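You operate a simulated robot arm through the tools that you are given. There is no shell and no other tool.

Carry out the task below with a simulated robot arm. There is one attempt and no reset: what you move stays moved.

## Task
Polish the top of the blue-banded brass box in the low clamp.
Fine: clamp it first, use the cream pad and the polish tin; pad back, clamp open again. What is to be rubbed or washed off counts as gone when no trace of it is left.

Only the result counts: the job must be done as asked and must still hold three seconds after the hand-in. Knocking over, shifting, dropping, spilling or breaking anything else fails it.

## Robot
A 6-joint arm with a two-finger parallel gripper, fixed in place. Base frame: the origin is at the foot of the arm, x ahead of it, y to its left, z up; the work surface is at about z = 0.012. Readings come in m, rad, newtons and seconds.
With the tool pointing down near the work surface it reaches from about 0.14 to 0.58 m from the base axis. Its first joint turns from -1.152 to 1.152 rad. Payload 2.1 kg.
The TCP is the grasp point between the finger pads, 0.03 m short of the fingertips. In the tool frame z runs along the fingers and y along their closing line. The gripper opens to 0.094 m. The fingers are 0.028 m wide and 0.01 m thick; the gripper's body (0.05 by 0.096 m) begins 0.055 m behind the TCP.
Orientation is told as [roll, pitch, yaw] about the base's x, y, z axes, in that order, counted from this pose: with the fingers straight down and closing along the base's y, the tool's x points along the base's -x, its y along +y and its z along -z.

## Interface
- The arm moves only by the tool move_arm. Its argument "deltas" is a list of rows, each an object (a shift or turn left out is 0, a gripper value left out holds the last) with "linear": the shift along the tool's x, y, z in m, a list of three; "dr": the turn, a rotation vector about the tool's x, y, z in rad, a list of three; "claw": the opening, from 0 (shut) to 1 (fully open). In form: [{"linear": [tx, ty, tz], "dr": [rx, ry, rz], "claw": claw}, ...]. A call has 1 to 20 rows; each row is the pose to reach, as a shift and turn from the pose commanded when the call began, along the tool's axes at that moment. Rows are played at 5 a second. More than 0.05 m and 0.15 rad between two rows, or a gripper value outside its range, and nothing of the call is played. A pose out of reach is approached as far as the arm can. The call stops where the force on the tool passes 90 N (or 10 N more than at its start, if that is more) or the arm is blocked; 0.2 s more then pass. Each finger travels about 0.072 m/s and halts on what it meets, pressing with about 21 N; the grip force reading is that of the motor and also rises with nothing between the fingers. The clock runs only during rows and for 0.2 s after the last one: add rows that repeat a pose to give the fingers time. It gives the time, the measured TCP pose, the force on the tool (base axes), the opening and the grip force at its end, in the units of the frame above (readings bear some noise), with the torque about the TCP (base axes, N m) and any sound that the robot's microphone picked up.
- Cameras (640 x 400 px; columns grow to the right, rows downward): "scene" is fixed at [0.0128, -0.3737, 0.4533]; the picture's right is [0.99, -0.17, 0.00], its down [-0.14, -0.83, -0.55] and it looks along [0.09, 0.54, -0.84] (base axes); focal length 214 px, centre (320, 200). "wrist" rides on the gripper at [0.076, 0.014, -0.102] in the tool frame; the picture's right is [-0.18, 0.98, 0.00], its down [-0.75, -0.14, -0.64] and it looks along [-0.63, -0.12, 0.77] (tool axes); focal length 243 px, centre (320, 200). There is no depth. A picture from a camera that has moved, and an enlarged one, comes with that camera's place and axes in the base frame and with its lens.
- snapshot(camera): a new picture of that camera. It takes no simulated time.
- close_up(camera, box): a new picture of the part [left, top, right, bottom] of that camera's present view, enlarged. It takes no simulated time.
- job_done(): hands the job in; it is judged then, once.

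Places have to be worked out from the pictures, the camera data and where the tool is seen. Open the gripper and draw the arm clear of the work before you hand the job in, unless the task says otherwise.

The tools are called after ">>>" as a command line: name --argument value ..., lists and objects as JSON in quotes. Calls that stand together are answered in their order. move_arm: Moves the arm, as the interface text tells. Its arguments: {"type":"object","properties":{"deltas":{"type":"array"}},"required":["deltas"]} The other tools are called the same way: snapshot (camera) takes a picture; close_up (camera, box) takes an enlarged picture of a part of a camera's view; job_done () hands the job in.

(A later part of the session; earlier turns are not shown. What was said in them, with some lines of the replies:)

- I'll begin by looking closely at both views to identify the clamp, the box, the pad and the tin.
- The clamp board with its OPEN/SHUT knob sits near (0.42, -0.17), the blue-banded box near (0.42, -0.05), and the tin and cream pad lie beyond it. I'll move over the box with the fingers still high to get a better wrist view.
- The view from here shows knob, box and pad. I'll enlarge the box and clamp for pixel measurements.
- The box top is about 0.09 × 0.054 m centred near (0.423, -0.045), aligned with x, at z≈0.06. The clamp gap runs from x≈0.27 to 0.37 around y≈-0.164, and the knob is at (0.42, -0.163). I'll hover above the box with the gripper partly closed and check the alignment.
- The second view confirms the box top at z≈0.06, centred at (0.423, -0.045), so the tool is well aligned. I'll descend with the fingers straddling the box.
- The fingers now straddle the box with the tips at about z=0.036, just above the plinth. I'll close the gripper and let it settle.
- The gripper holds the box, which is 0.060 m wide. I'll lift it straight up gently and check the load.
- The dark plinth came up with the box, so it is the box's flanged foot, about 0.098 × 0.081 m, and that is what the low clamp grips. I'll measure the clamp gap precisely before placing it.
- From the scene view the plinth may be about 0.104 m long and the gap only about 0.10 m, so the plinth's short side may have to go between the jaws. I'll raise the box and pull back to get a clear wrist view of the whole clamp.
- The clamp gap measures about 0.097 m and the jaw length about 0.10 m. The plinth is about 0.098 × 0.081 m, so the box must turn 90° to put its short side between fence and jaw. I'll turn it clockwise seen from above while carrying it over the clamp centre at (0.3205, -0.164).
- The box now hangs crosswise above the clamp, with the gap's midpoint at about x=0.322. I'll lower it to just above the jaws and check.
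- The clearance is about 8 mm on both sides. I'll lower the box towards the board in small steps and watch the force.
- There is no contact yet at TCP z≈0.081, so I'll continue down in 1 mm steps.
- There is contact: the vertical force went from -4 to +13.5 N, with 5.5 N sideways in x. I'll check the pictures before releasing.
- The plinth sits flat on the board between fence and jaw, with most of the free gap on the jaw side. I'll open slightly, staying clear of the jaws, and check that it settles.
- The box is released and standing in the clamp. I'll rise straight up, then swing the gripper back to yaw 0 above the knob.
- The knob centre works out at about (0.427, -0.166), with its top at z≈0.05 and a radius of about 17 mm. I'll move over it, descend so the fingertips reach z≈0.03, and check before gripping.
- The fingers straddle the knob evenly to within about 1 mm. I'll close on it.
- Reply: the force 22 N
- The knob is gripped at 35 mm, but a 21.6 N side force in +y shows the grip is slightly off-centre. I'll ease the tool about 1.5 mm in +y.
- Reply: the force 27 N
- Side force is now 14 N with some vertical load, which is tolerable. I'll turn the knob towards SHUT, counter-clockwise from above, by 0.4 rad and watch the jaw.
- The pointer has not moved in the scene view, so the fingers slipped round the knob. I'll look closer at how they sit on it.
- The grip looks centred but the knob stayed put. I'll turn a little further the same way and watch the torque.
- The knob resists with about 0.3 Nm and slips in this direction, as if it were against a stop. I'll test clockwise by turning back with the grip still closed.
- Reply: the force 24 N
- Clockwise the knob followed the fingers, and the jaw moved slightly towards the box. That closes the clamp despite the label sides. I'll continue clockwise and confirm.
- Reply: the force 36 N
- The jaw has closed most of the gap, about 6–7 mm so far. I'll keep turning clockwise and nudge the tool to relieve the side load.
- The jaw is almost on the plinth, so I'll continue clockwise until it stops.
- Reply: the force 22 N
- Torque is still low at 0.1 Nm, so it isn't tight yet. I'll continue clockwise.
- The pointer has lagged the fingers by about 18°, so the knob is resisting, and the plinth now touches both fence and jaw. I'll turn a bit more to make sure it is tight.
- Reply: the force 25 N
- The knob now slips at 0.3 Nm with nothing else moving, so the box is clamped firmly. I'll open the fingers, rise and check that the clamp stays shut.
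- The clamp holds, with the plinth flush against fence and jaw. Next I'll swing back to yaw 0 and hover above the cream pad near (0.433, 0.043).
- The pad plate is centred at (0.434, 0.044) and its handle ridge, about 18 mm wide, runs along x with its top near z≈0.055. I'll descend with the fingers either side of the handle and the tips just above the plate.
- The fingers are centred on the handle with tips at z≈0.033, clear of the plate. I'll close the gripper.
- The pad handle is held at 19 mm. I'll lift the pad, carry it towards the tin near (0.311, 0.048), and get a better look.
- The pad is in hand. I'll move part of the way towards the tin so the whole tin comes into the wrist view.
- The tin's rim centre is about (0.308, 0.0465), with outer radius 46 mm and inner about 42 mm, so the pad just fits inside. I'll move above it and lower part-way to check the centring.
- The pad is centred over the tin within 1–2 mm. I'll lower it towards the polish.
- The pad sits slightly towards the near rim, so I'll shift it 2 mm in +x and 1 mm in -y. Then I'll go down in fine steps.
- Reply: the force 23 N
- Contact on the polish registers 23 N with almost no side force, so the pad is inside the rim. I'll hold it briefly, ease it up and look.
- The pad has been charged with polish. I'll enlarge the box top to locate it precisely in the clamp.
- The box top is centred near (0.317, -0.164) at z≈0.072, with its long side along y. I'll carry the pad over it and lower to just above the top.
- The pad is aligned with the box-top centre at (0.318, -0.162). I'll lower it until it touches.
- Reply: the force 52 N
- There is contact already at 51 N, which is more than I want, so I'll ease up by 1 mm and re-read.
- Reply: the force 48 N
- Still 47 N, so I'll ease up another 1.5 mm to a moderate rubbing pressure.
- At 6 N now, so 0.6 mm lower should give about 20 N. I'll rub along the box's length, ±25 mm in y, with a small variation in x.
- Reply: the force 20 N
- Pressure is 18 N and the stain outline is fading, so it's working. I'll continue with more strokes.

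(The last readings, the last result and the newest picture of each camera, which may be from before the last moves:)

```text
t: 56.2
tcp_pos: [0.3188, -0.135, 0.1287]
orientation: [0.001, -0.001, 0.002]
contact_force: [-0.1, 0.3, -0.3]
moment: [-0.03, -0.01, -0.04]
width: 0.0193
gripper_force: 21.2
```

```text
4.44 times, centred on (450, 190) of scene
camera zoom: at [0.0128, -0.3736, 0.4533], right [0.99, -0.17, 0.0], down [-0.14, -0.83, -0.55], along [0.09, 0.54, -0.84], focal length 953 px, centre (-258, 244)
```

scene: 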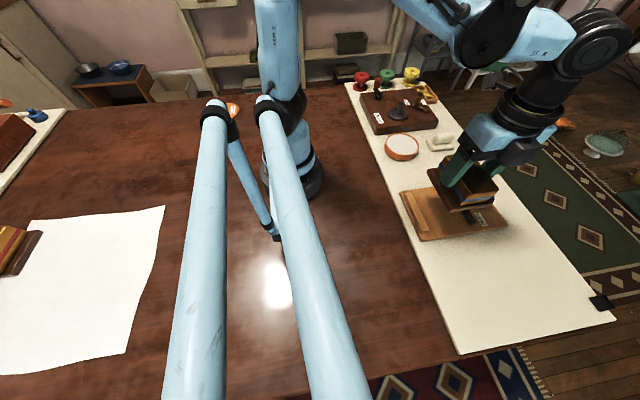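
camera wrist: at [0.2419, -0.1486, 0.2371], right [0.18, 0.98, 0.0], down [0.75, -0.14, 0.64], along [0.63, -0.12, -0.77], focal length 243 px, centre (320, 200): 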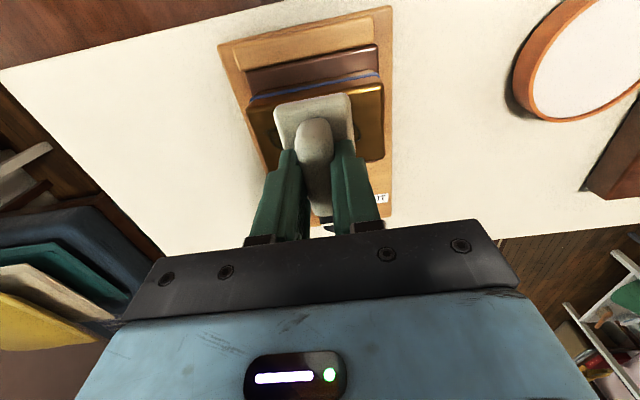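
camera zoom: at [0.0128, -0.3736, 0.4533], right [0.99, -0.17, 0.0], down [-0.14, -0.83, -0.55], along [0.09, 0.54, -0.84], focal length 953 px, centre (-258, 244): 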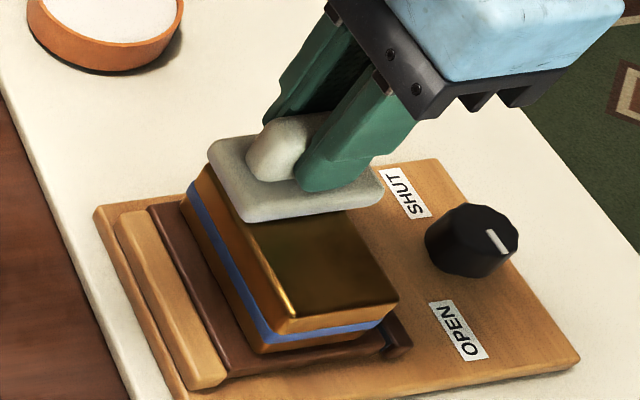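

The visible part of the top looks clean. I'll lift the pad and inspect the whole top from both cameras.

>>> move_arm --deltas '[{"linear": [0, 0, -0.02]}, {"linear": [0, 0.03, -0.05]}, {"linear": [0, 0.07, -0.06]}, {"linear": [0, 0.09, -0.06]}, {"linear": [0, 0.09, -0.06]}]'

>>> snapshot --camera "wrist"

>>> close_up --camera "scene" --box '[410, 165, 480, 225]'

>>> close_up --camera "wrist" --box '[60, 60, 260, 220]'

```text
t: 57.4
tcp_pos: [0.3181, -0.0443, 0.1849]
orientation: [0.001, -0.001, 0.001]
contact_force: [-0.2, 0.0, -0.9]
moment: [0.02, 0.0, 0.03]
width: 0.0194
gripper_force: 21.3
```

```text
taken
camera wrist: at [0.2407, -0.0305, 0.2889], right [0.18, 0.98, 0.0], down [0.75, -0.14, 0.64], along [0.63, -0.12, -0.77], focal length 243 px, centre (320, 200)
```

wrist: 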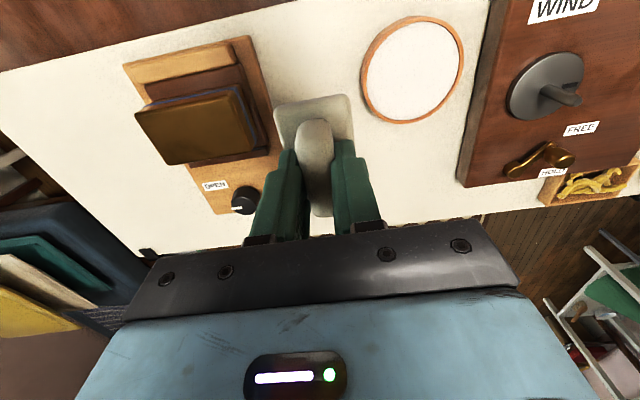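

```text
6.67 times, centred on (445, 195) of scene
camera zoom: at [0.0128, -0.3736, 0.4533], right [0.99, -0.17, 0.0], down [-0.14, -0.83, -0.55], along [0.09, 0.54, -0.84], focal length 1430 px, centre (-513, 233)
```

zoom: 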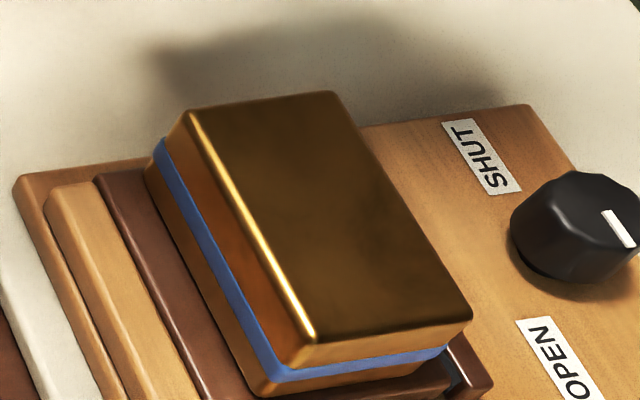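

```text
2.50 times, centred on (160, 140) of wrist
camera zoom: at [0.2407, -0.0305, 0.2889], right [0.18, 0.98, 0.0], down [0.75, -0.14, 0.64], along [0.63, -0.12, -0.77], focal length 606 px, centre (720, 350)
```

zoom: 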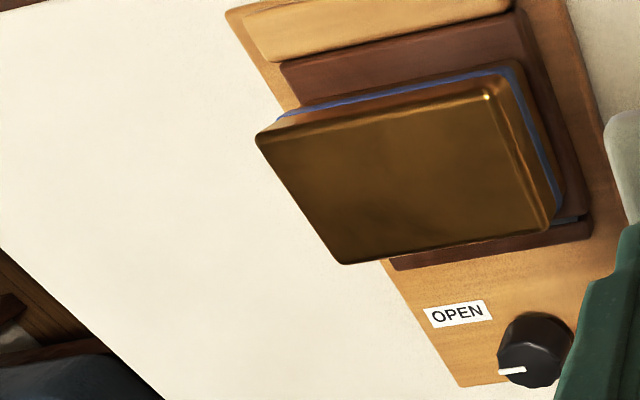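

It looks clean, but "no trace" needs a closer look for faint remnants.

>>> close_up --camera "scene" --box '[425, 175, 465, 210]'

>>> close_up --camera "wrist" --box '[130, 75, 250, 170]'

```text
11.43 times, centred on (445, 192) of scene
camera zoom: at [0.0128, -0.3736, 0.4533], right [0.99, -0.17, 0.0], down [-0.14, -0.83, -0.55], along [0.09, 0.54, -0.84], focal length 2451 px, centre (-1109, 286)
```

zoom: 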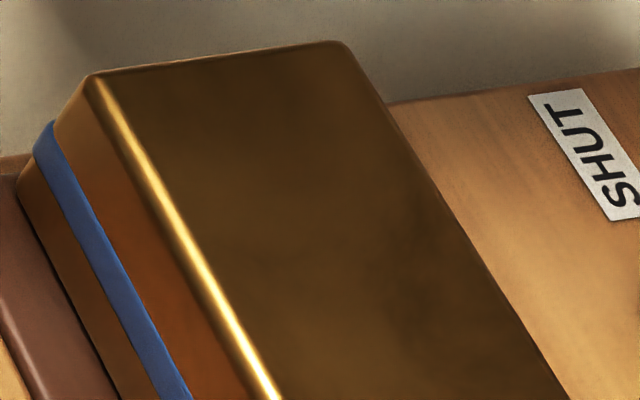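

```text
4.21 times, centred on (190, 122) of wrist
camera zoom: at [0.2407, -0.0305, 0.2889], right [0.18, 0.98, 0.0], down [0.75, -0.14, 0.64], along [0.63, -0.12, -0.77], focal length 1022 px, centre (867, 526)
```

zoom: 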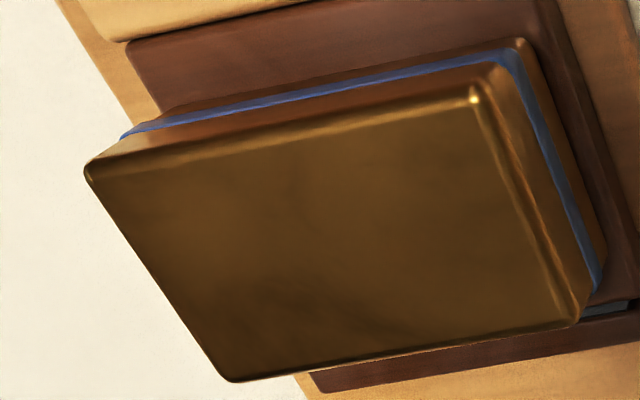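

No stain is visible, only faint mottling that may be reflection. To be safe I'll do another full set of strokes at a slightly firmer pressure.

>>> move_arm --deltas '[{"linear": [0, -0.04, 0]}, {"linear": [0, -0.08, 0]}, {"linear": [0, -0.117, 0]}, {"linear": [0, -0.117, 0.03]}, {"linear": [0, -0.117, 0.05]}, {"linear": [0, -0.117, 0.058]}, {"linear": [0, -0.117, 0.06]}, {"linear": [0, -0.117, 0.06]}]'

```text
t: 59.2
tcp_pos: [0.3185, -0.1631, 0.1269]
orientation: [0.0, -0.001, 0.002]
contact_force: [0.0, 0.0, 0.4]
moment: [-0.01, -0.03, -0.02]
width: 0.0194
gripper_force: 20.6
```

Contact is lost at this height now, so I'll lower in small steps to find it again.

>>> move_arm --deltas '[{"linear": [0, 0, 0.0005]}, {"linear": [0, 0, 0.001]}, {"linear": [0, 0, 0.001]}]'

```text
t: 60.0
tcp_pos: [0.3182, -0.1629, 0.1268]
orientation: [-0.001, 0.002, 0.003]
contact_force: [0.0, 0.8, 2.9]
moment: [0.04, -0.11, 0.04]
width: 0.0195
gripper_force: 21.2
```

Only 2.9 N, so I'll lower it another 0.7 mm.

>>> move_arm --deltas '[{"linear": [0, 0, 0.0004]}, {"linear": [0, 0, 0.0007]}, {"linear": [0, 0, 0.0007]}]'

```text
t: 60.8
tcp_pos: [0.3183, -0.1628, 0.1258]
orientation: [0.0, 0.0, 0.003]
contact_force: [-7.6, 5.0, 49.9]
moment: [0.12, 0.16, -0.03]
width: 0.0192
gripper_force: 21.2
```

The contact is stiff: 50 N now. I'll back off 0.4 mm and do the strokes.

>>> move_arm --deltas '[{"linear": [0, 0, -0.0004]}, {"linear": [0, 0.013, -0.0004]}, {"linear": [0.004, 0.027, -0.0004]}, {"linear": [0.004, 0.013, -0.0004]}, {"linear": [0.004, 0, -0.0004]}, {"linear": [0.004, -0.013, -0.0004]}, {"linear": [0.004, -0.027, -0.0004]}, {"linear": [-0.004, -0.027, -0.0004]}, {"linear": [-0.004, -0.013, -0.0004]}, {"linear": [-0.004, 0, -0.0004]}, {"linear": [-0.004, 0.013, -0.0004]}, {"linear": [-0.004, 0.027, -0.0004]}, {"linear": [0, 0.02, -0.0004]}, {"linear": [0, 0.01, -0.0004]}, {"linear": [0, 0, -0.0004]}, {"linear": [0, -0.01, -0.0004]}, {"linear": [0, -0.02, -0.0004]}, {"linear": [0, -0.027, -0.0004]}, {"linear": [0, -0.013, -0.0004]}, {"linear": [0, 0, -0.0004]}]'

```text
t: 65.0
tcp_pos: [0.3176, -0.1653, 0.1258]
orientation: [-0.004, 0.0, 0.0]
contact_force: [-0.8, -14.5, 29.0]
moment: [-0.33, -0.01, 0.01]
width: 0.0191
gripper_force: 20.7
```

Pressure held at 29 N. I'll do one more quick pass, then lift away for inspection.

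>>> move_arm --deltas '[{"linear": [0, 0.013, 0]}, {"linear": [0, 0.027, 0]}, {"linear": [0.003, 0.013, 0]}, {"linear": [0.003, 0, 0]}, {"linear": [0.003, -0.013, 0]}, {"linear": [0, -0.027, 0]}, {"linear": [-0.003, -0.013, 0]}, {"linear": [-0.003, 0, 0]}, {"linear": [-0.003, 0.013, 0]}, {"linear": [0, 0.027, 0]}, {"linear": [0, 0.013, 0]}, {"linear": [0, 0, 0]}, {"linear": [0, 0, -0.005]}, {"linear": [0, 0, -0.03]}, {"linear": [0, 0.04, -0.06]}, {"linear": [0, 0.08, -0.06]}, {"linear": [0, 0.12, -0.06]}, {"linear": [0, 0.12, -0.06]}]'

>>> snapshot --camera "wrist"

>>> close_up --camera "scene" --box '[410, 165, 480, 225]'

>>> close_up --camera "wrist" --box '[120, 75, 260, 180]'

```text
t: 68.8
tcp_pos: [0.3172, -0.0426, 0.1861]
orientation: [0.0, 0.0, 0.0]
contact_force: [-0.6, -0.3, 0.3]
moment: [0.05, 0.0, -0.02]
width: 0.0193
gripper_force: 20.8
```

```text
taken
camera wrist: at [0.2403, -0.029, 0.2887], right [0.18, 0.98, 0.0], down [0.75, -0.14, 0.64], along [0.63, -0.12, -0.77], focal length 243 px, centre (320, 200)
```

wrist: 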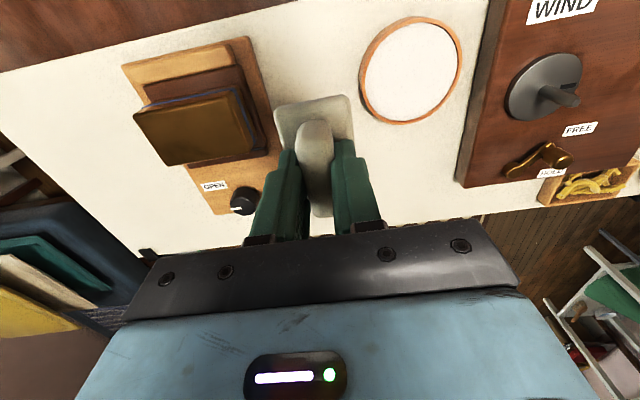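

```text
6.67 times, centred on (445, 195) of scene
camera zoom: at [0.0128, -0.3736, 0.4533], right [0.99, -0.17, 0.0], down [-0.14, -0.83, -0.55], along [0.09, 0.54, -0.84], focal length 1430 px, centre (-513, 233)
```

zoom: 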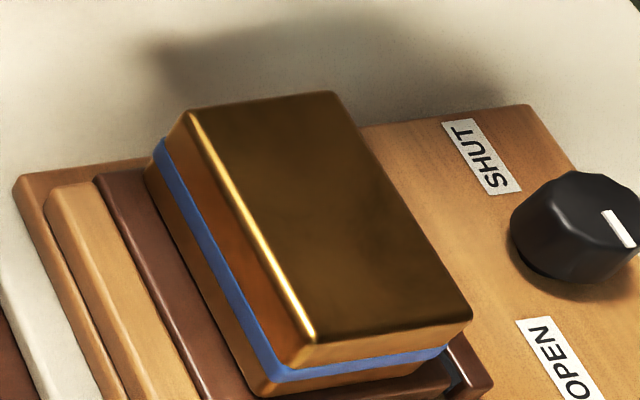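

```text
3.81 times, centred on (190, 128) of wrist
camera zoom: at [0.2403, -0.029, 0.2887], right [0.18, 0.98, 0.0], down [0.75, -0.14, 0.64], along [0.63, -0.12, -0.77], focal length 924 px, centre (815, 476)
```

zoom: 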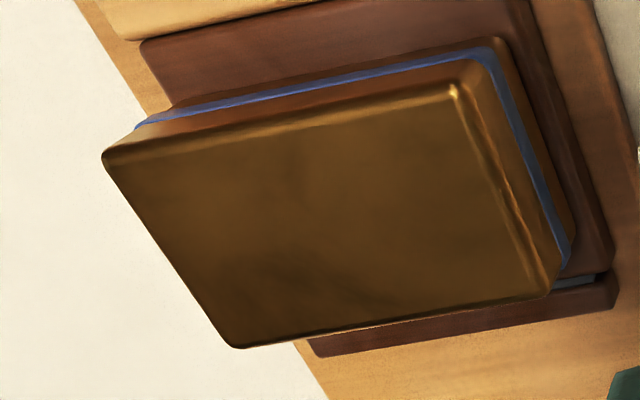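

The top looks identical to before the extra pass, so the mottling is just reflection and the tarnish is gone. I'll take the pad back to its original spot: over at height first, then down to just above the surface.

>>> move_arm --deltas '[{"linear": [-0.03, 0.022, 0]}, {"linear": [-0.06, 0.044, 0]}, {"linear": [-0.09, 0.066, 0]}, {"linear": [-0.11, 0.08, 0]}, {"linear": [-0.1175, 0.088, 0]}, {"linear": [-0.1175, 0.088, 0.04]}, {"linear": [-0.1175, 0.088, 0.08]}, {"linear": [-0.1175, 0.088, 0.105]}, {"linear": [-0.1175, 0.088, 0.116]}, {"linear": [-0.1175, 0.088, 0.116]}]'

>>> snapshot --camera "wrist"

>>> close_up --camera "scene" --box '[400, 100, 500, 170]'

```text
t: 71.0
tcp_pos: [0.4352, 0.0458, 0.0708]
orientation: [0.0, 0.0, 0.001]
contact_force: [0.0, 0.1, -0.3]
moment: [0.03, 0.0, 0.03]
width: 0.0193
gripper_force: 21.0
```

```text
taken
camera wrist: at [0.3586, 0.0589, 0.1737], right [0.18, 0.98, 0.0], down [0.75, -0.14, 0.64], along [0.63, -0.12, -0.77], focal length 243 px, centre (320, 200)
```

wrist: 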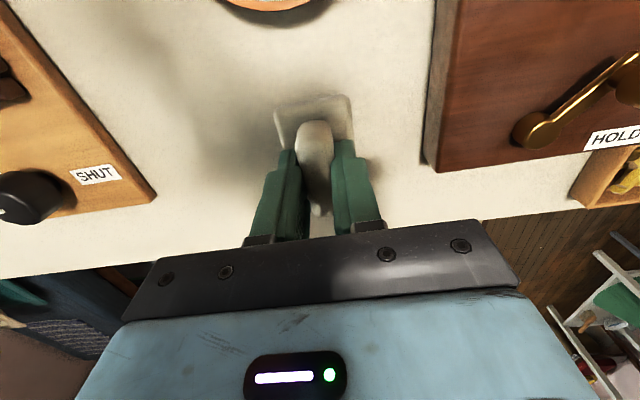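

```text
5.71 times, centred on (450, 135) of scene
camera zoom: at [0.0128, -0.3737, 0.4533], right [0.99, -0.17, 0.0], down [-0.14, -0.83, -0.55], along [0.09, 0.54, -0.84], focal length 1226 px, centre (-423, 571)
```

zoom: 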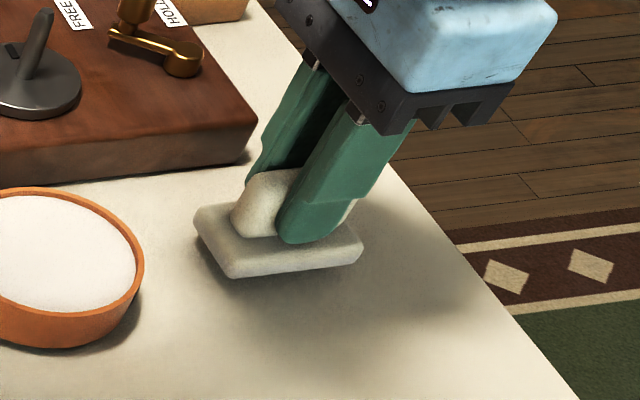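

The tool is about 1 mm too far in x compared with where I picked the pad up, so I'll correct that and set it down gently.

>>> move_arm --deltas '[{"linear": [0.001, 0, 0.003]}, {"linear": [0.001, 0, 0.006]}, {"linear": [0.001, 0, 0.007]}, {"linear": [0.001, 0, 0.007]}]'

```text
t: 72.0
tcp_pos: [0.4341, 0.0446, 0.064]
orientation: [0.002, 0.0, 0.001]
contact_force: [-1.1, -0.3, -0.7]
moment: [0.01, 0.0, 0.01]
width: 0.0191
gripper_force: 21.0
```

No contact yet, so I'll go on in sub-millimetre steps.

>>> move_arm --deltas '[{"linear": [0, 0, 0.0005]}, {"linear": [0, 0, 0.001]}, {"linear": [0, 0, 0.001]}]'

```text
t: 72.8
tcp_pos: [0.4344, 0.0452, 0.0615]
orientation: [-0.001, 0.001, 0.003]
contact_force: [0.3, 0.1, -0.5]
moment: [-0.02, 0.0, 0.04]
width: 0.0193
gripper_force: 21.2
```

>>> move_arm --deltas '[{"linear": [0, 0, 0.0005]}, {"linear": [0, 0, 0.001]}, {"linear": [0, 0, 0.001]}]'

```text
t: 73.6
tcp_pos: [0.4332, 0.0452, 0.0611]
orientation: [0.0, 0.001, 0.002]
contact_force: [-0.9, -0.3, -0.2]
moment: [0.0, 0.01, 0.01]
width: 0.0193
gripper_force: 20.8
```

There is still no contact at TCP z≈0.061, so the pad must have slid up a little in the grip. I'll lower another millimetre.

>>> move_arm --deltas '[{"linear": [0, 0, 0.0005]}, {"linear": [0, 0, 0.001]}, {"linear": [0, 0, 0.001]}]'

>>> close_up --camera "scene" --box '[420, 110, 480, 155]'

```text
t: 74.4
tcp_pos: [0.4329, 0.0458, 0.0605]
orientation: [0.0, 0.003, 0.001]
contact_force: [-0.3, -1.0, 19.8]
moment: [-0.01, -0.07, 0.0]
width: 0.0195
gripper_force: 20.8
```

```text
8.89 times, centred on (450, 132) of scene
camera zoom: at [0.0127, -0.3737, 0.4533], right [0.99, -0.17, 0.0], down [-0.14, -0.83, -0.55], along [0.09, 0.54, -0.84], focal length 1906 px, centre (-836, 800)
```

zoom: 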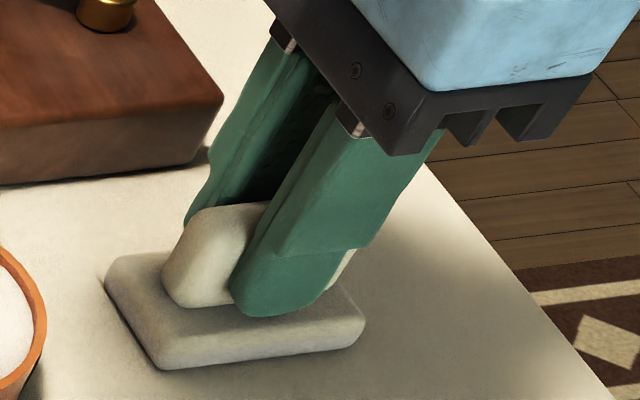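

The pad is down, with 20 N contact. I'll ease off slightly, release the handle and rise straight up.

>>> move_arm --deltas '[{"linear": [0, 0, -0.0004]}, {"linear": [0, 0, -0.0004], "claw": 0.35}, {"linear": [0, 0, -0.0004], "claw": 0.55}, {"linear": [0, 0, -0.0004], "claw": 0.6}, {"linear": [0, 0, -0.0004], "claw": 0.6}, {"linear": [0, 0, -0.02], "claw": 0.6}, {"linear": [0, 0, -0.06], "claw": 0.6}, {"linear": [0, 0, -0.1], "claw": 0.6}, {"linear": [0, 0, -0.1], "claw": 0.6}]'

>>> snapshot --camera "wrist"

>>> close_up --camera "scene" --box '[370, 110, 470, 180]'

```text
t: 76.4
tcp_pos: [0.4328, 0.0463, 0.1601]
orientation: [0.0, 0.0, 0.001]
contact_force: [-0.1, 0.3, -0.3]
moment: [0.02, 0.05, 0.01]
width: 0.0563
gripper_force: 0.1
```

```text
taken
camera wrist: at [0.3557, 0.0593, 0.2632], right [0.18, 0.98, 0.0], down [0.75, -0.14, 0.64], along [0.63, -0.12, -0.77], focal length 243 px, centre (320, 200)
```

wrist: 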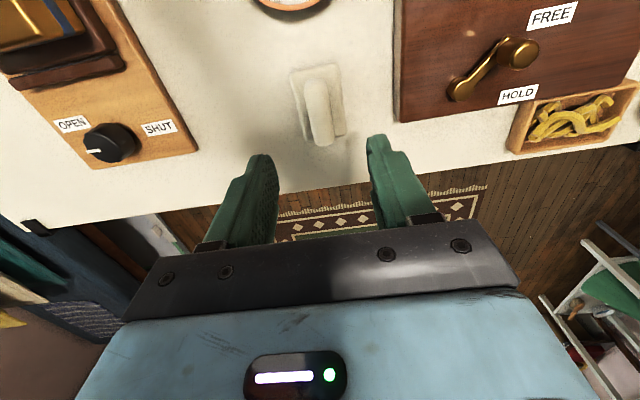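

```text
5.71 times, centred on (420, 145) of scene
camera zoom: at [0.0128, -0.3737, 0.4533], right [0.99, -0.17, 0.0], down [-0.14, -0.83, -0.55], along [0.09, 0.54, -0.84], focal length 1226 px, centre (-251, 514)
```

zoom: 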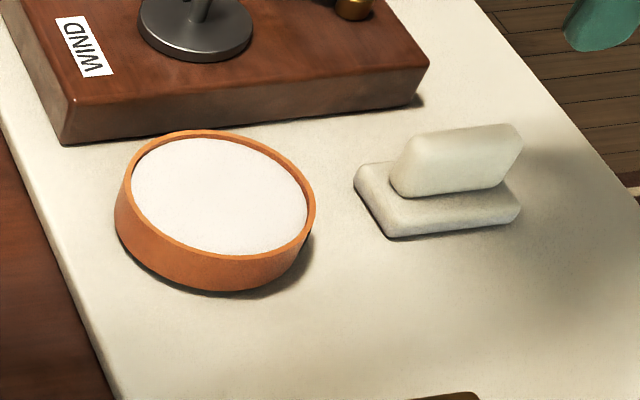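

The pad is back within about 1 mm of where it was, and the tin is untouched. Now I'll return to the knob with the gripper turned to yaw -1.3, ready to unscrew counter-clockwise.

>>> move_arm --deltas '[{"linear": [0.0004, -0.017, 0], "dr": [0, 0, 0.11]}, {"linear": [0.0008, -0.035, 0], "dr": [0, 0, 0.22]}, {"linear": [0.0012, -0.053, 0], "dr": [0, 0, 0.33]}, {"linear": [0.0016, -0.071, 0], "dr": [0, 0, 0.44]}, {"linear": [0.002, -0.089, 0], "dr": [0, 0, 0.55]}, {"linear": [0.0024, -0.107, 0], "dr": [0, 0, 0.66]}, {"linear": [0.0028, -0.125, 0], "dr": [0, 0, 0.77]}, {"linear": [0.0032, -0.143, 0], "dr": [0, 0, 0.88]}, {"linear": [0.0036, -0.161, 0], "dr": [0, 0, 0.99]}, {"linear": [0.004, -0.179, 0], "dr": [0, 0, 1.1]}, {"linear": [0.0042, -0.197, 0], "dr": [0, 0, 1.2]}, {"linear": [0.0042, -0.2098, 0], "dr": [0, 0, 1.3]}, {"linear": [0.0042, -0.2098, 0], "dr": [0, 0, 1.3]}]'

>>> snapshot --camera "wrist"

>>> close_up --camera "wrist" --box '[220, 20, 420, 160]'

```text
t: 79.2
tcp_pos: [0.4293, -0.1656, 0.1598]
orientation: [0.0, 0.001, -1.3]
contact_force: [0.1, -0.4, -1.1]
moment: [0.02, 0.01, -0.04]
width: 0.0563
gripper_force: 0.1
```

```text
taken
camera wrist: at [0.4223, -0.0892, 0.2629], right [1.0, 0.09, 0.0], down [0.07, -0.76, 0.64], along [0.06, -0.64, -0.77], focal length 243 px, centre (320, 200)
```

wrist: 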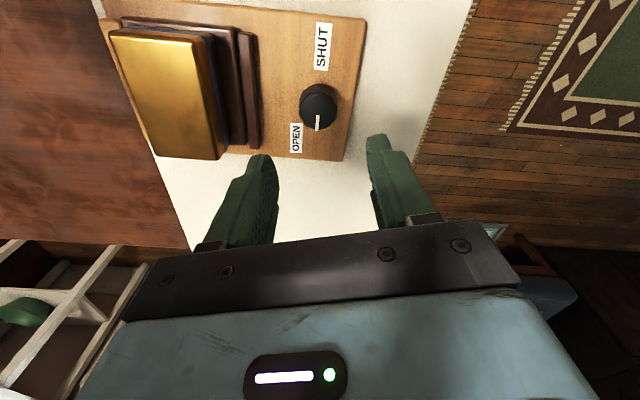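

```text
2.86 times, centred on (320, 90) of wrist
camera zoom: at [0.4223, -0.0892, 0.2629], right [1.0, 0.09, 0.0], down [0.07, -0.76, 0.64], along [0.06, -0.64, -0.77], focal length 693 px, centre (320, 514)
```

zoom: 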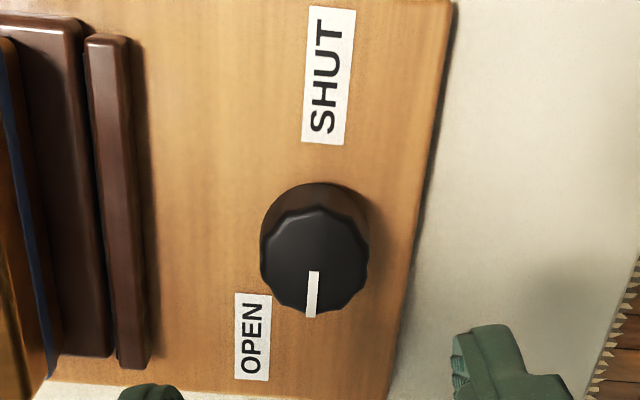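

The knob centre is at (0.4275, -0.164), and from this angle the polished top also shines clean. I'll nudge by about 2 mm, descend and grip the knob.

>>> move_arm --deltas '[{"linear": [0.002, -0.001, 0.03]}, {"linear": [0.002, -0.001, 0.06]}, {"linear": [0.002, -0.001, 0.085]}, {"linear": [0.002, -0.001, 0.1]}, {"linear": [0.002, -0.001, 0.1]}, {"linear": [0.002, -0.001, 0.1], "claw": 0.4}, {"linear": [0.002, -0.001, 0.1], "claw": 0.2}, {"linear": [0.002, -0.001, 0.1], "claw": 0.2}, {"linear": [0.002, -0.001, 0.1], "claw": 0.2}]'

>>> close_up --camera "wrist" --box '[200, 0, 420, 220]'

```text
t: 81.2
tcp_pos: [0.4271, -0.162, 0.0573]
orientation: [-0.001, -0.001, -1.299]
contact_force: [-13.7, 0.1, -11.1]
moment: [-0.13, 0.26, -0.04]
width: 0.0354
gripper_force: 44.8
```

```text
1.82 times, centred on (310, 110) of wrist
camera zoom: at [0.4203, -0.0863, 0.1601], right [1.0, 0.09, 0.0], down [0.07, -0.76, 0.64], along [0.05, -0.64, -0.77], focal length 441 px, centre (338, 364)
```

zoom: 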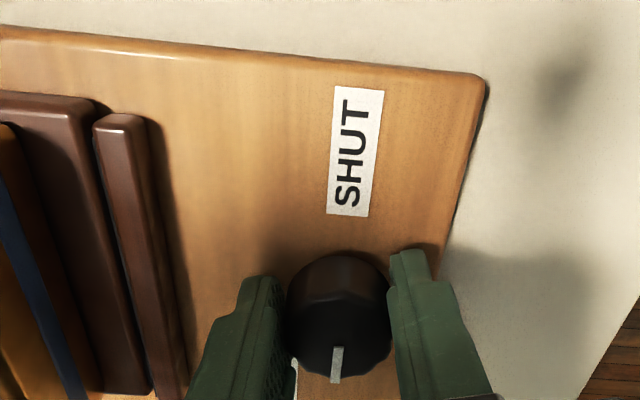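

The knob is gripped, so I'll turn it counter-clockwise while nudging 1.5 mm back to the knob axis.

>>> move_arm --deltas '[{"linear": [-0.0015, -0.0005, 0], "dr": [0, 0, -0.1]}, {"linear": [-0.0015, -0.0005, 0], "dr": [0, 0, -0.2]}, {"linear": [-0.0015, -0.0005, 0], "dr": [0, 0, -0.3]}, {"linear": [-0.0015, -0.0005, 0], "dr": [0, 0, -0.4]}, {"linear": [-0.0015, -0.0005, 0], "dr": [0, 0, -0.5]}, {"linear": [-0.0015, -0.0005, 0], "dr": [0, 0, -0.6]}]'

>>> close_up --camera "wrist" --box '[200, 0, 420, 220]'

>>> close_up --camera "scene" --box '[400, 165, 490, 245]'

```text
t: 82.6
tcp_pos: [0.4275, -0.1647, 0.0589]
orientation: [-0.002, 0.004, -0.696]
contact_force: [-18.0, 2.6, -20.9]
moment: [0.08, 0.41, 0.01]
width: 0.0357
gripper_force: 44.9
```

```text
1.82 times, centred on (310, 110) of wrist
camera zoom: at [0.378, -0.1055, 0.163], right [0.77, 0.64, 0.0], down [0.49, -0.59, 0.64], along [0.41, -0.5, -0.77], focal length 441 px, centre (338, 364)
```

zoom: 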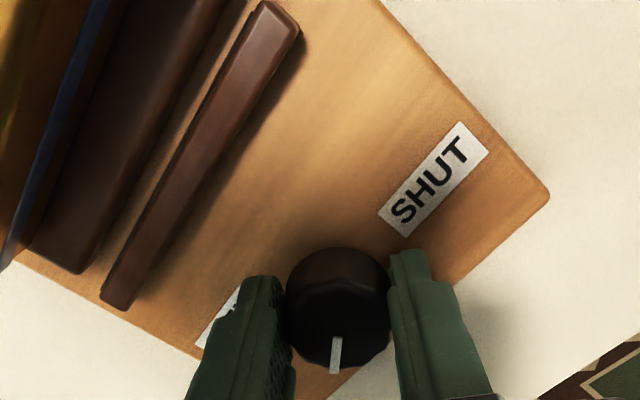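

```text
5.00 times, centred on (445, 205) of scene
camera zoom: at [0.0129, -0.3737, 0.4533], right [0.99, -0.17, 0.0], down [-0.14, -0.83, -0.55], along [0.09, 0.54, -0.84], focal length 1072 px, centre (-305, 175)
```

zoom: 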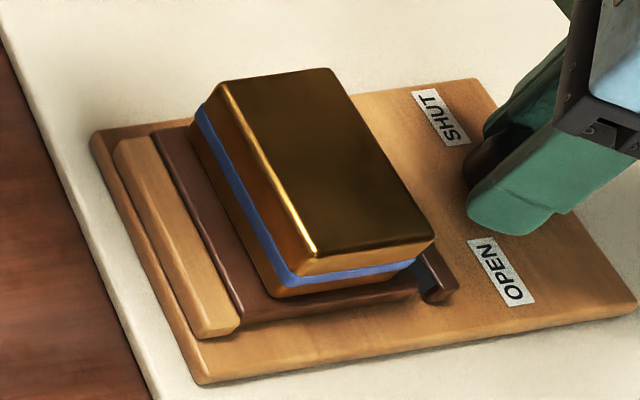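

The jaw is backing off, the knob follows and the box stays still. I'll continue counter-clockwise towards the open stop.

>>> move_arm --deltas '[{"linear": [0, -0.0003, 0.0005], "dr": [0, 0, -0.1]}, {"linear": [0, -0.0003, 0.0005], "dr": [0, 0, -0.2]}, {"linear": [0, -0.0003, 0.0005], "dr": [0, 0, -0.3]}, {"linear": [0, -0.0003, 0.0005], "dr": [0, 0, -0.4]}, {"linear": [0, -0.0003, 0.0005], "dr": [0, 0, -0.5]}, {"linear": [0, -0.0003, 0.0005], "dr": [0, 0, -0.6]}]'

>>> close_up --camera "wrist" --box '[200, 0, 420, 220]'

>>> close_up --camera "scene" --box '[400, 165, 490, 245]'

```text
t: 84.0
tcp_pos: [0.4274, -0.1647, 0.0607]
orientation: [0.002, 0.001, -0.097]
contact_force: [-11.7, -1.7, 16.8]
moment: [0.26, 1.21, 0.02]
width: 0.0351
gripper_force: 45.1
```

```text
1.82 times, centred on (310, 110) of wrist
camera zoom: at [0.3526, -0.144, 0.1629], right [0.28, 0.96, 0.0], down [0.74, -0.21, 0.64], along [0.61, -0.18, -0.77], focal length 441 px, centre (338, 364)
```

zoom: 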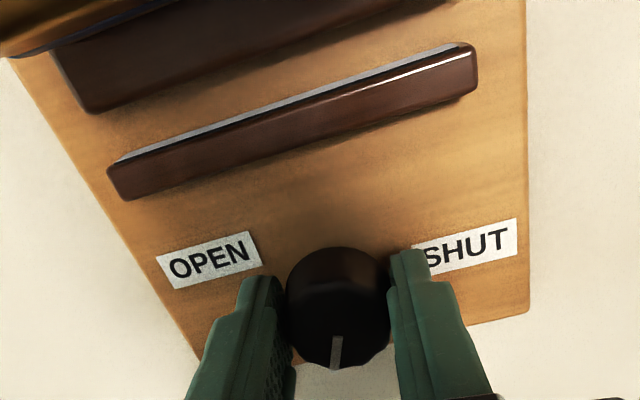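

```text
5.00 times, centred on (445, 205) of scene
camera zoom: at [0.0127, -0.3736, 0.4533], right [0.99, -0.17, 0.0], down [-0.14, -0.83, -0.55], along [0.09, 0.54, -0.84], focal length 1072 px, centre (-305, 175)
```

zoom: 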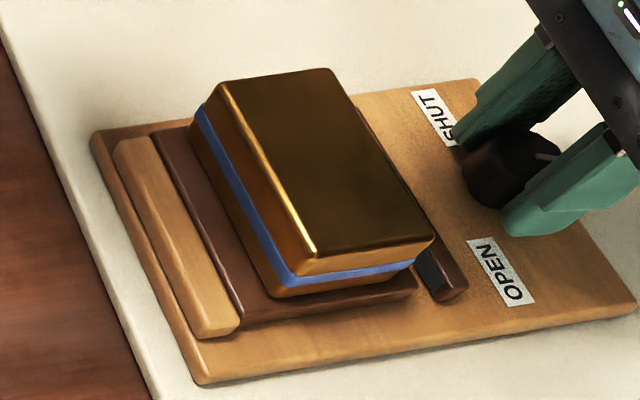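

The jaw is well clear now. I'll turn further until the knob meets its open stop.

>>> move_arm --deltas '[{"dr": [0, 0, -0.1]}, {"dr": [0, 0, -0.2]}, {"dr": [0, 0, -0.3]}, {"dr": [0, 0, -0.4]}]'

>>> close_up --camera "wrist" --box '[200, 0, 420, 220]'

>>> close_up --camera "scene" --box '[400, 165, 490, 245]'

```text
t: 85.0
tcp_pos: [0.4282, -0.1654, 0.0596]
orientation: [0.0, 0.004, 0.3]
contact_force: [-14.1, -6.8, 14.8]
moment: [-0.22, 1.26, -0.13]
width: 0.0355
gripper_force: 45.0
```

```text
1.82 times, centred on (310, 110) of wrist
camera zoom: at [0.3503, -0.1748, 0.163], right [-0.12, 0.99, 0.0], down [0.76, 0.09, 0.64], along [0.64, 0.07, -0.77], focal length 441 px, centre (338, 364)
```

zoom: 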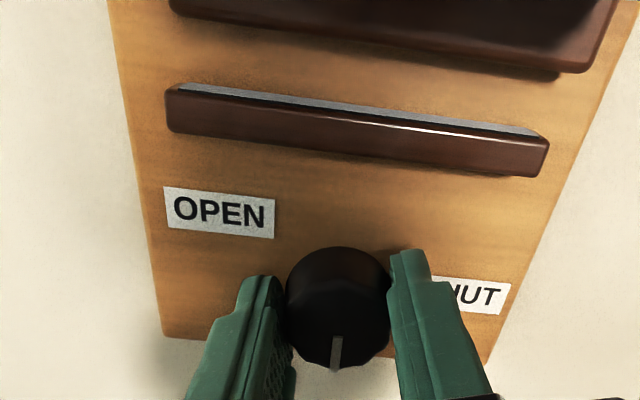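

```text
5.00 times, centred on (445, 205) of scene
camera zoom: at [0.0127, -0.3736, 0.4533], right [0.99, -0.17, 0.0], down [-0.14, -0.83, -0.55], along [0.09, 0.54, -0.84], focal length 1072 px, centre (-305, 175)
```

zoom: 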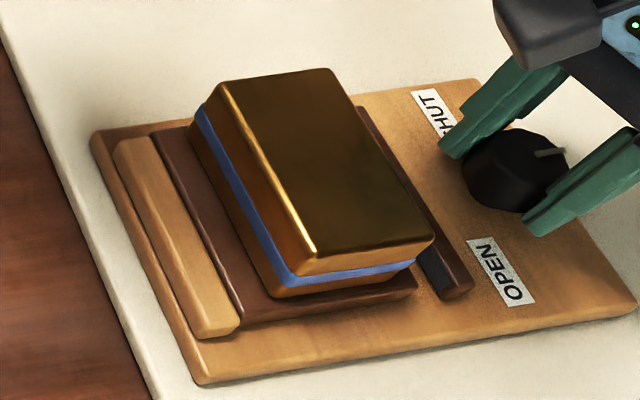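

The pointer is back near its starting direction (+x) and the torque is -0.13 Nm. I'll turn another 0.15 rad to confirm it is at the stop.

>>> move_arm --deltas '[{"dr": [0, 0, -0.1]}, {"dr": [0, 0, -0.2]}]'

>>> close_up --camera "wrist" --box '[200, 0, 420, 220]'

>>> close_up --camera "scene" --box '[430, 165, 520, 235]'

```text
t: 85.6
tcp_pos: [0.4295, -0.1628, 0.0605]
orientation: [-0.002, -0.007, 0.503]
contact_force: [2.0, -5.9, 9.5]
moment: [-0.02, -0.32, -0.31]
width: 0.0354
gripper_force: 45.2
```

```text
1.82 times, centred on (310, 110) of wrist
camera zoom: at [0.3541, -0.1894, 0.1622], right [-0.31, 0.95, 0.0], down [0.72, 0.24, 0.65], along [0.61, 0.2, -0.76], focal length 441 px, centre (338, 364)
```

zoom: 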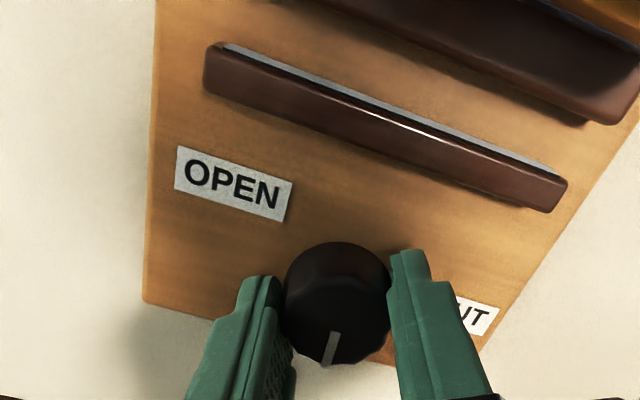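

```text
5.71 times, centred on (475, 200) of scene
camera zoom: at [0.0128, -0.3736, 0.4533], right [0.99, -0.17, 0.0], down [-0.14, -0.83, -0.55], along [0.09, 0.54, -0.84], focal length 1226 px, centre (-566, 200)
```

zoom: 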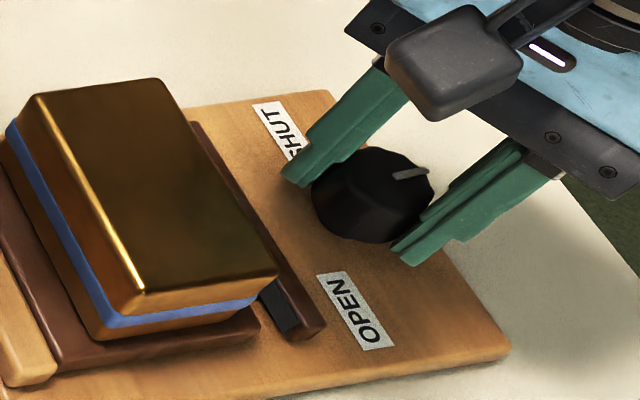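

The knob slips at its stop, the pointer is as at the start, and the jaw is fully back. I'll release and rise clear.

>>> move_arm --deltas '[{"claw": 0.5}, {"claw": 0.6}, {"claw": 0.62}, {"claw": 0.62}, {"linear": [0, 0, -0.02], "claw": 0.62}, {"linear": [0, 0, -0.06], "claw": 0.62}, {"linear": [0, 0, -0.1], "claw": 0.62}, {"linear": [0, 0, -0.14], "claw": 0.62}, {"linear": [0, 0, -0.14], "claw": 0.62}]'

>>> snapshot --camera "wrist"

>>> close_up --camera "scene" --box '[400, 155, 520, 245]'

```text
t: 87.6
tcp_pos: [0.4248, -0.1633, 0.1959]
orientation: [0.0, 0.001, 0.502]
contact_force: [-0.1, -0.9, -0.2]
moment: [0.01, -0.01, 0.0]
width: 0.0586
gripper_force: 0.0
```

```text
taken
camera wrist: at [0.3508, -0.1885, 0.2995], right [-0.31, 0.95, 0.0], down [0.73, 0.24, 0.64], along [0.61, 0.2, -0.77], focal length 243 px, centre (320, 200)
```

wrist: 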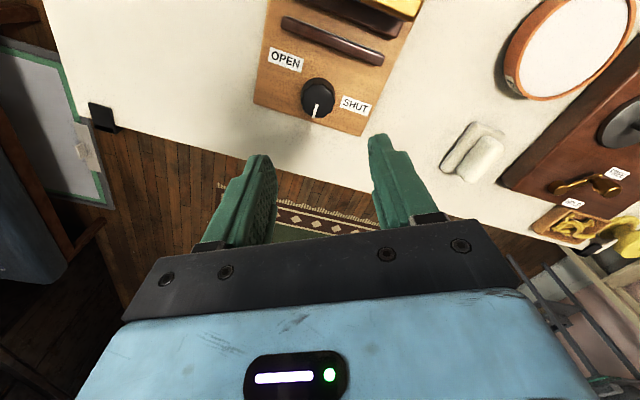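

```text
4.44 times, centred on (460, 200) of scene
camera zoom: at [0.0128, -0.3737, 0.4533], right [0.99, -0.17, 0.0], down [-0.14, -0.83, -0.55], along [0.09, 0.54, -0.84], focal length 953 px, centre (-302, 200)
```

zoom: 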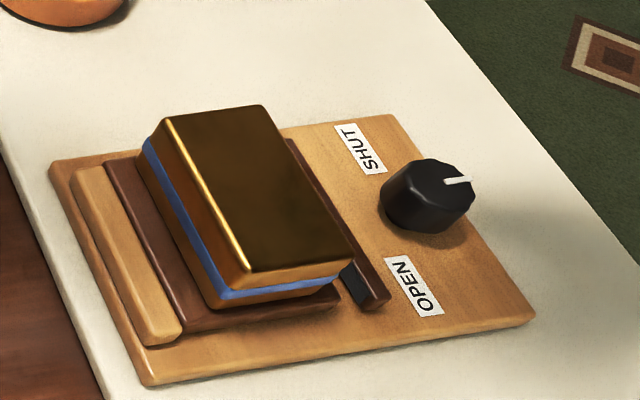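

The jaw is fully open, the box stands in place, and pad and tin are where they belong. I'll retreat to about the starting pose with the gripper open and make a last inspection.

>>> move_arm --deltas '[{"linear": [0, 0, -0.04], "claw": 0.8}, {"linear": [0.02, 0.016, -0.07], "dr": [0, 0, 0.1], "claw": 1}, {"linear": [0.045, 0.036, -0.09], "dr": [0, 0, 0.2], "claw": 1}, {"linear": [0.07, 0.056, -0.11], "dr": [0, 0, 0.3], "claw": 1}, {"linear": [0.095, 0.076, -0.13], "dr": [0, 0, 0.4], "claw": 1}, {"linear": [0.115, 0.093, -0.13], "dr": [0, 0, 0.5], "claw": 1}, {"linear": [0.13, 0.105, -0.13], "dr": [0, 0, 0.5], "claw": 1}, {"linear": [0.13, 0.105, -0.13], "dr": [0, 0, 0.5], "claw": 1}]'

>>> snapshot --camera "wrist"

>>> snapshot --camera "scene"

>>> close_up --camera "wrist" --box '[240, 40, 400, 160]'

>>> close_up --camera "scene" --box '[420, 170, 475, 215]'

```text
t: 89.4
tcp_pos: [0.2644, -0.1362, 0.328]
orientation: [0.0, -0.001, 0.0]
contact_force: [-0.7, -0.2, 0.0]
moment: [0.0, 0.0, 0.0]
width: 0.0939
gripper_force: 0.0
```

```text
taken
camera wrist: at [0.1872, -0.1226, 0.4313], right [0.18, 0.98, 0.0], down [0.75, -0.14, 0.64], along [0.63, -0.12, -0.77], focal length 243 px, centre (320, 200)
```

wrist: 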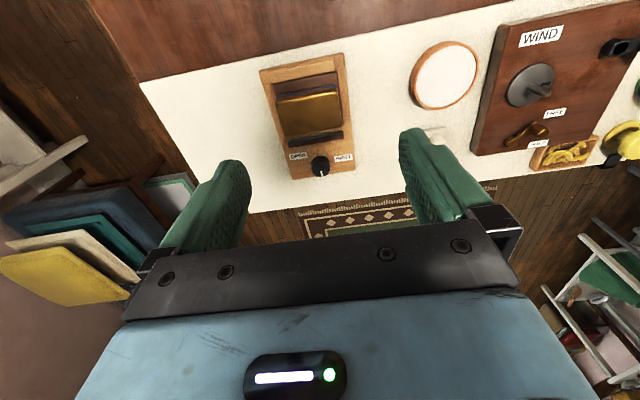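

```text
taken
```

scene: 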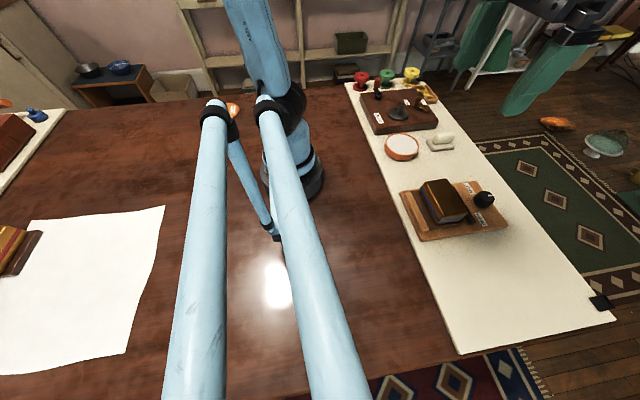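

```text
3.33 times, centred on (320, 100) of wrist
camera zoom: at [0.1872, -0.1226, 0.4313], right [0.18, 0.98, 0.0], down [0.75, -0.14, 0.64], along [0.63, -0.12, -0.77], focal length 809 px, centre (320, 533)
```

zoom: 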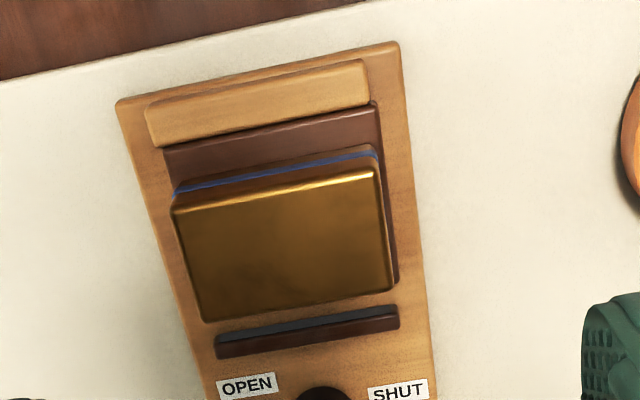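

```text
8.89 times, centred on (448, 192) of scene
camera zoom: at [0.0128, -0.3736, 0.4533], right [0.99, -0.17, 0.0], down [-0.14, -0.83, -0.55], along [0.09, 0.54, -0.84], focal length 1906 px, centre (-813, 267)
```

zoom: 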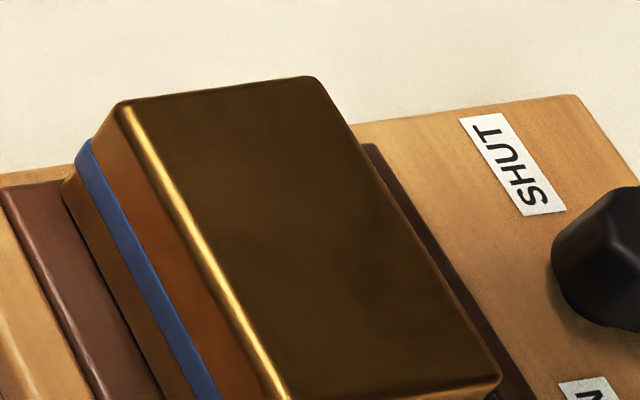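

The top is clean brass with no stain left in either view. The clamp is open, pad and tin are in their places, and the arm is clear with the gripper open, so I'm handing in.

>>> job_done

```text
The job is handed in.
```

I polished the top of the blue-banded brass box and handed the job in. Both cameras show clean brass with no stain left. The hand-in gave no verdict, so I don't know yet whether it passed.

- **Clamping:** the box went in turned 90°, with the short side of its dark foot between fence and jaw. I tightened the knob until it slipped. The jaw closes clockwise, the opposite of what the OPEN/SHUT labels suggested to me.
- **Polishing:** I pressed the cream pad into the polish tin once. I rubbed the whole top, then went over it twice more; the last two passes made no visible difference.
- **Pad and clamp:** the pad is back within about 1 mm of where it stood. The clamp is open again, with the jaw and knob pointer as they were at the start.
- **Left as is:** the box is still standing in the open clamp. Nothing else appears to have moved, and the arm is back near its starting pose with the gripper open.

The first touch of the pad on the box reached about 51 N, more than I wanted, so I eased off. The box did not move.
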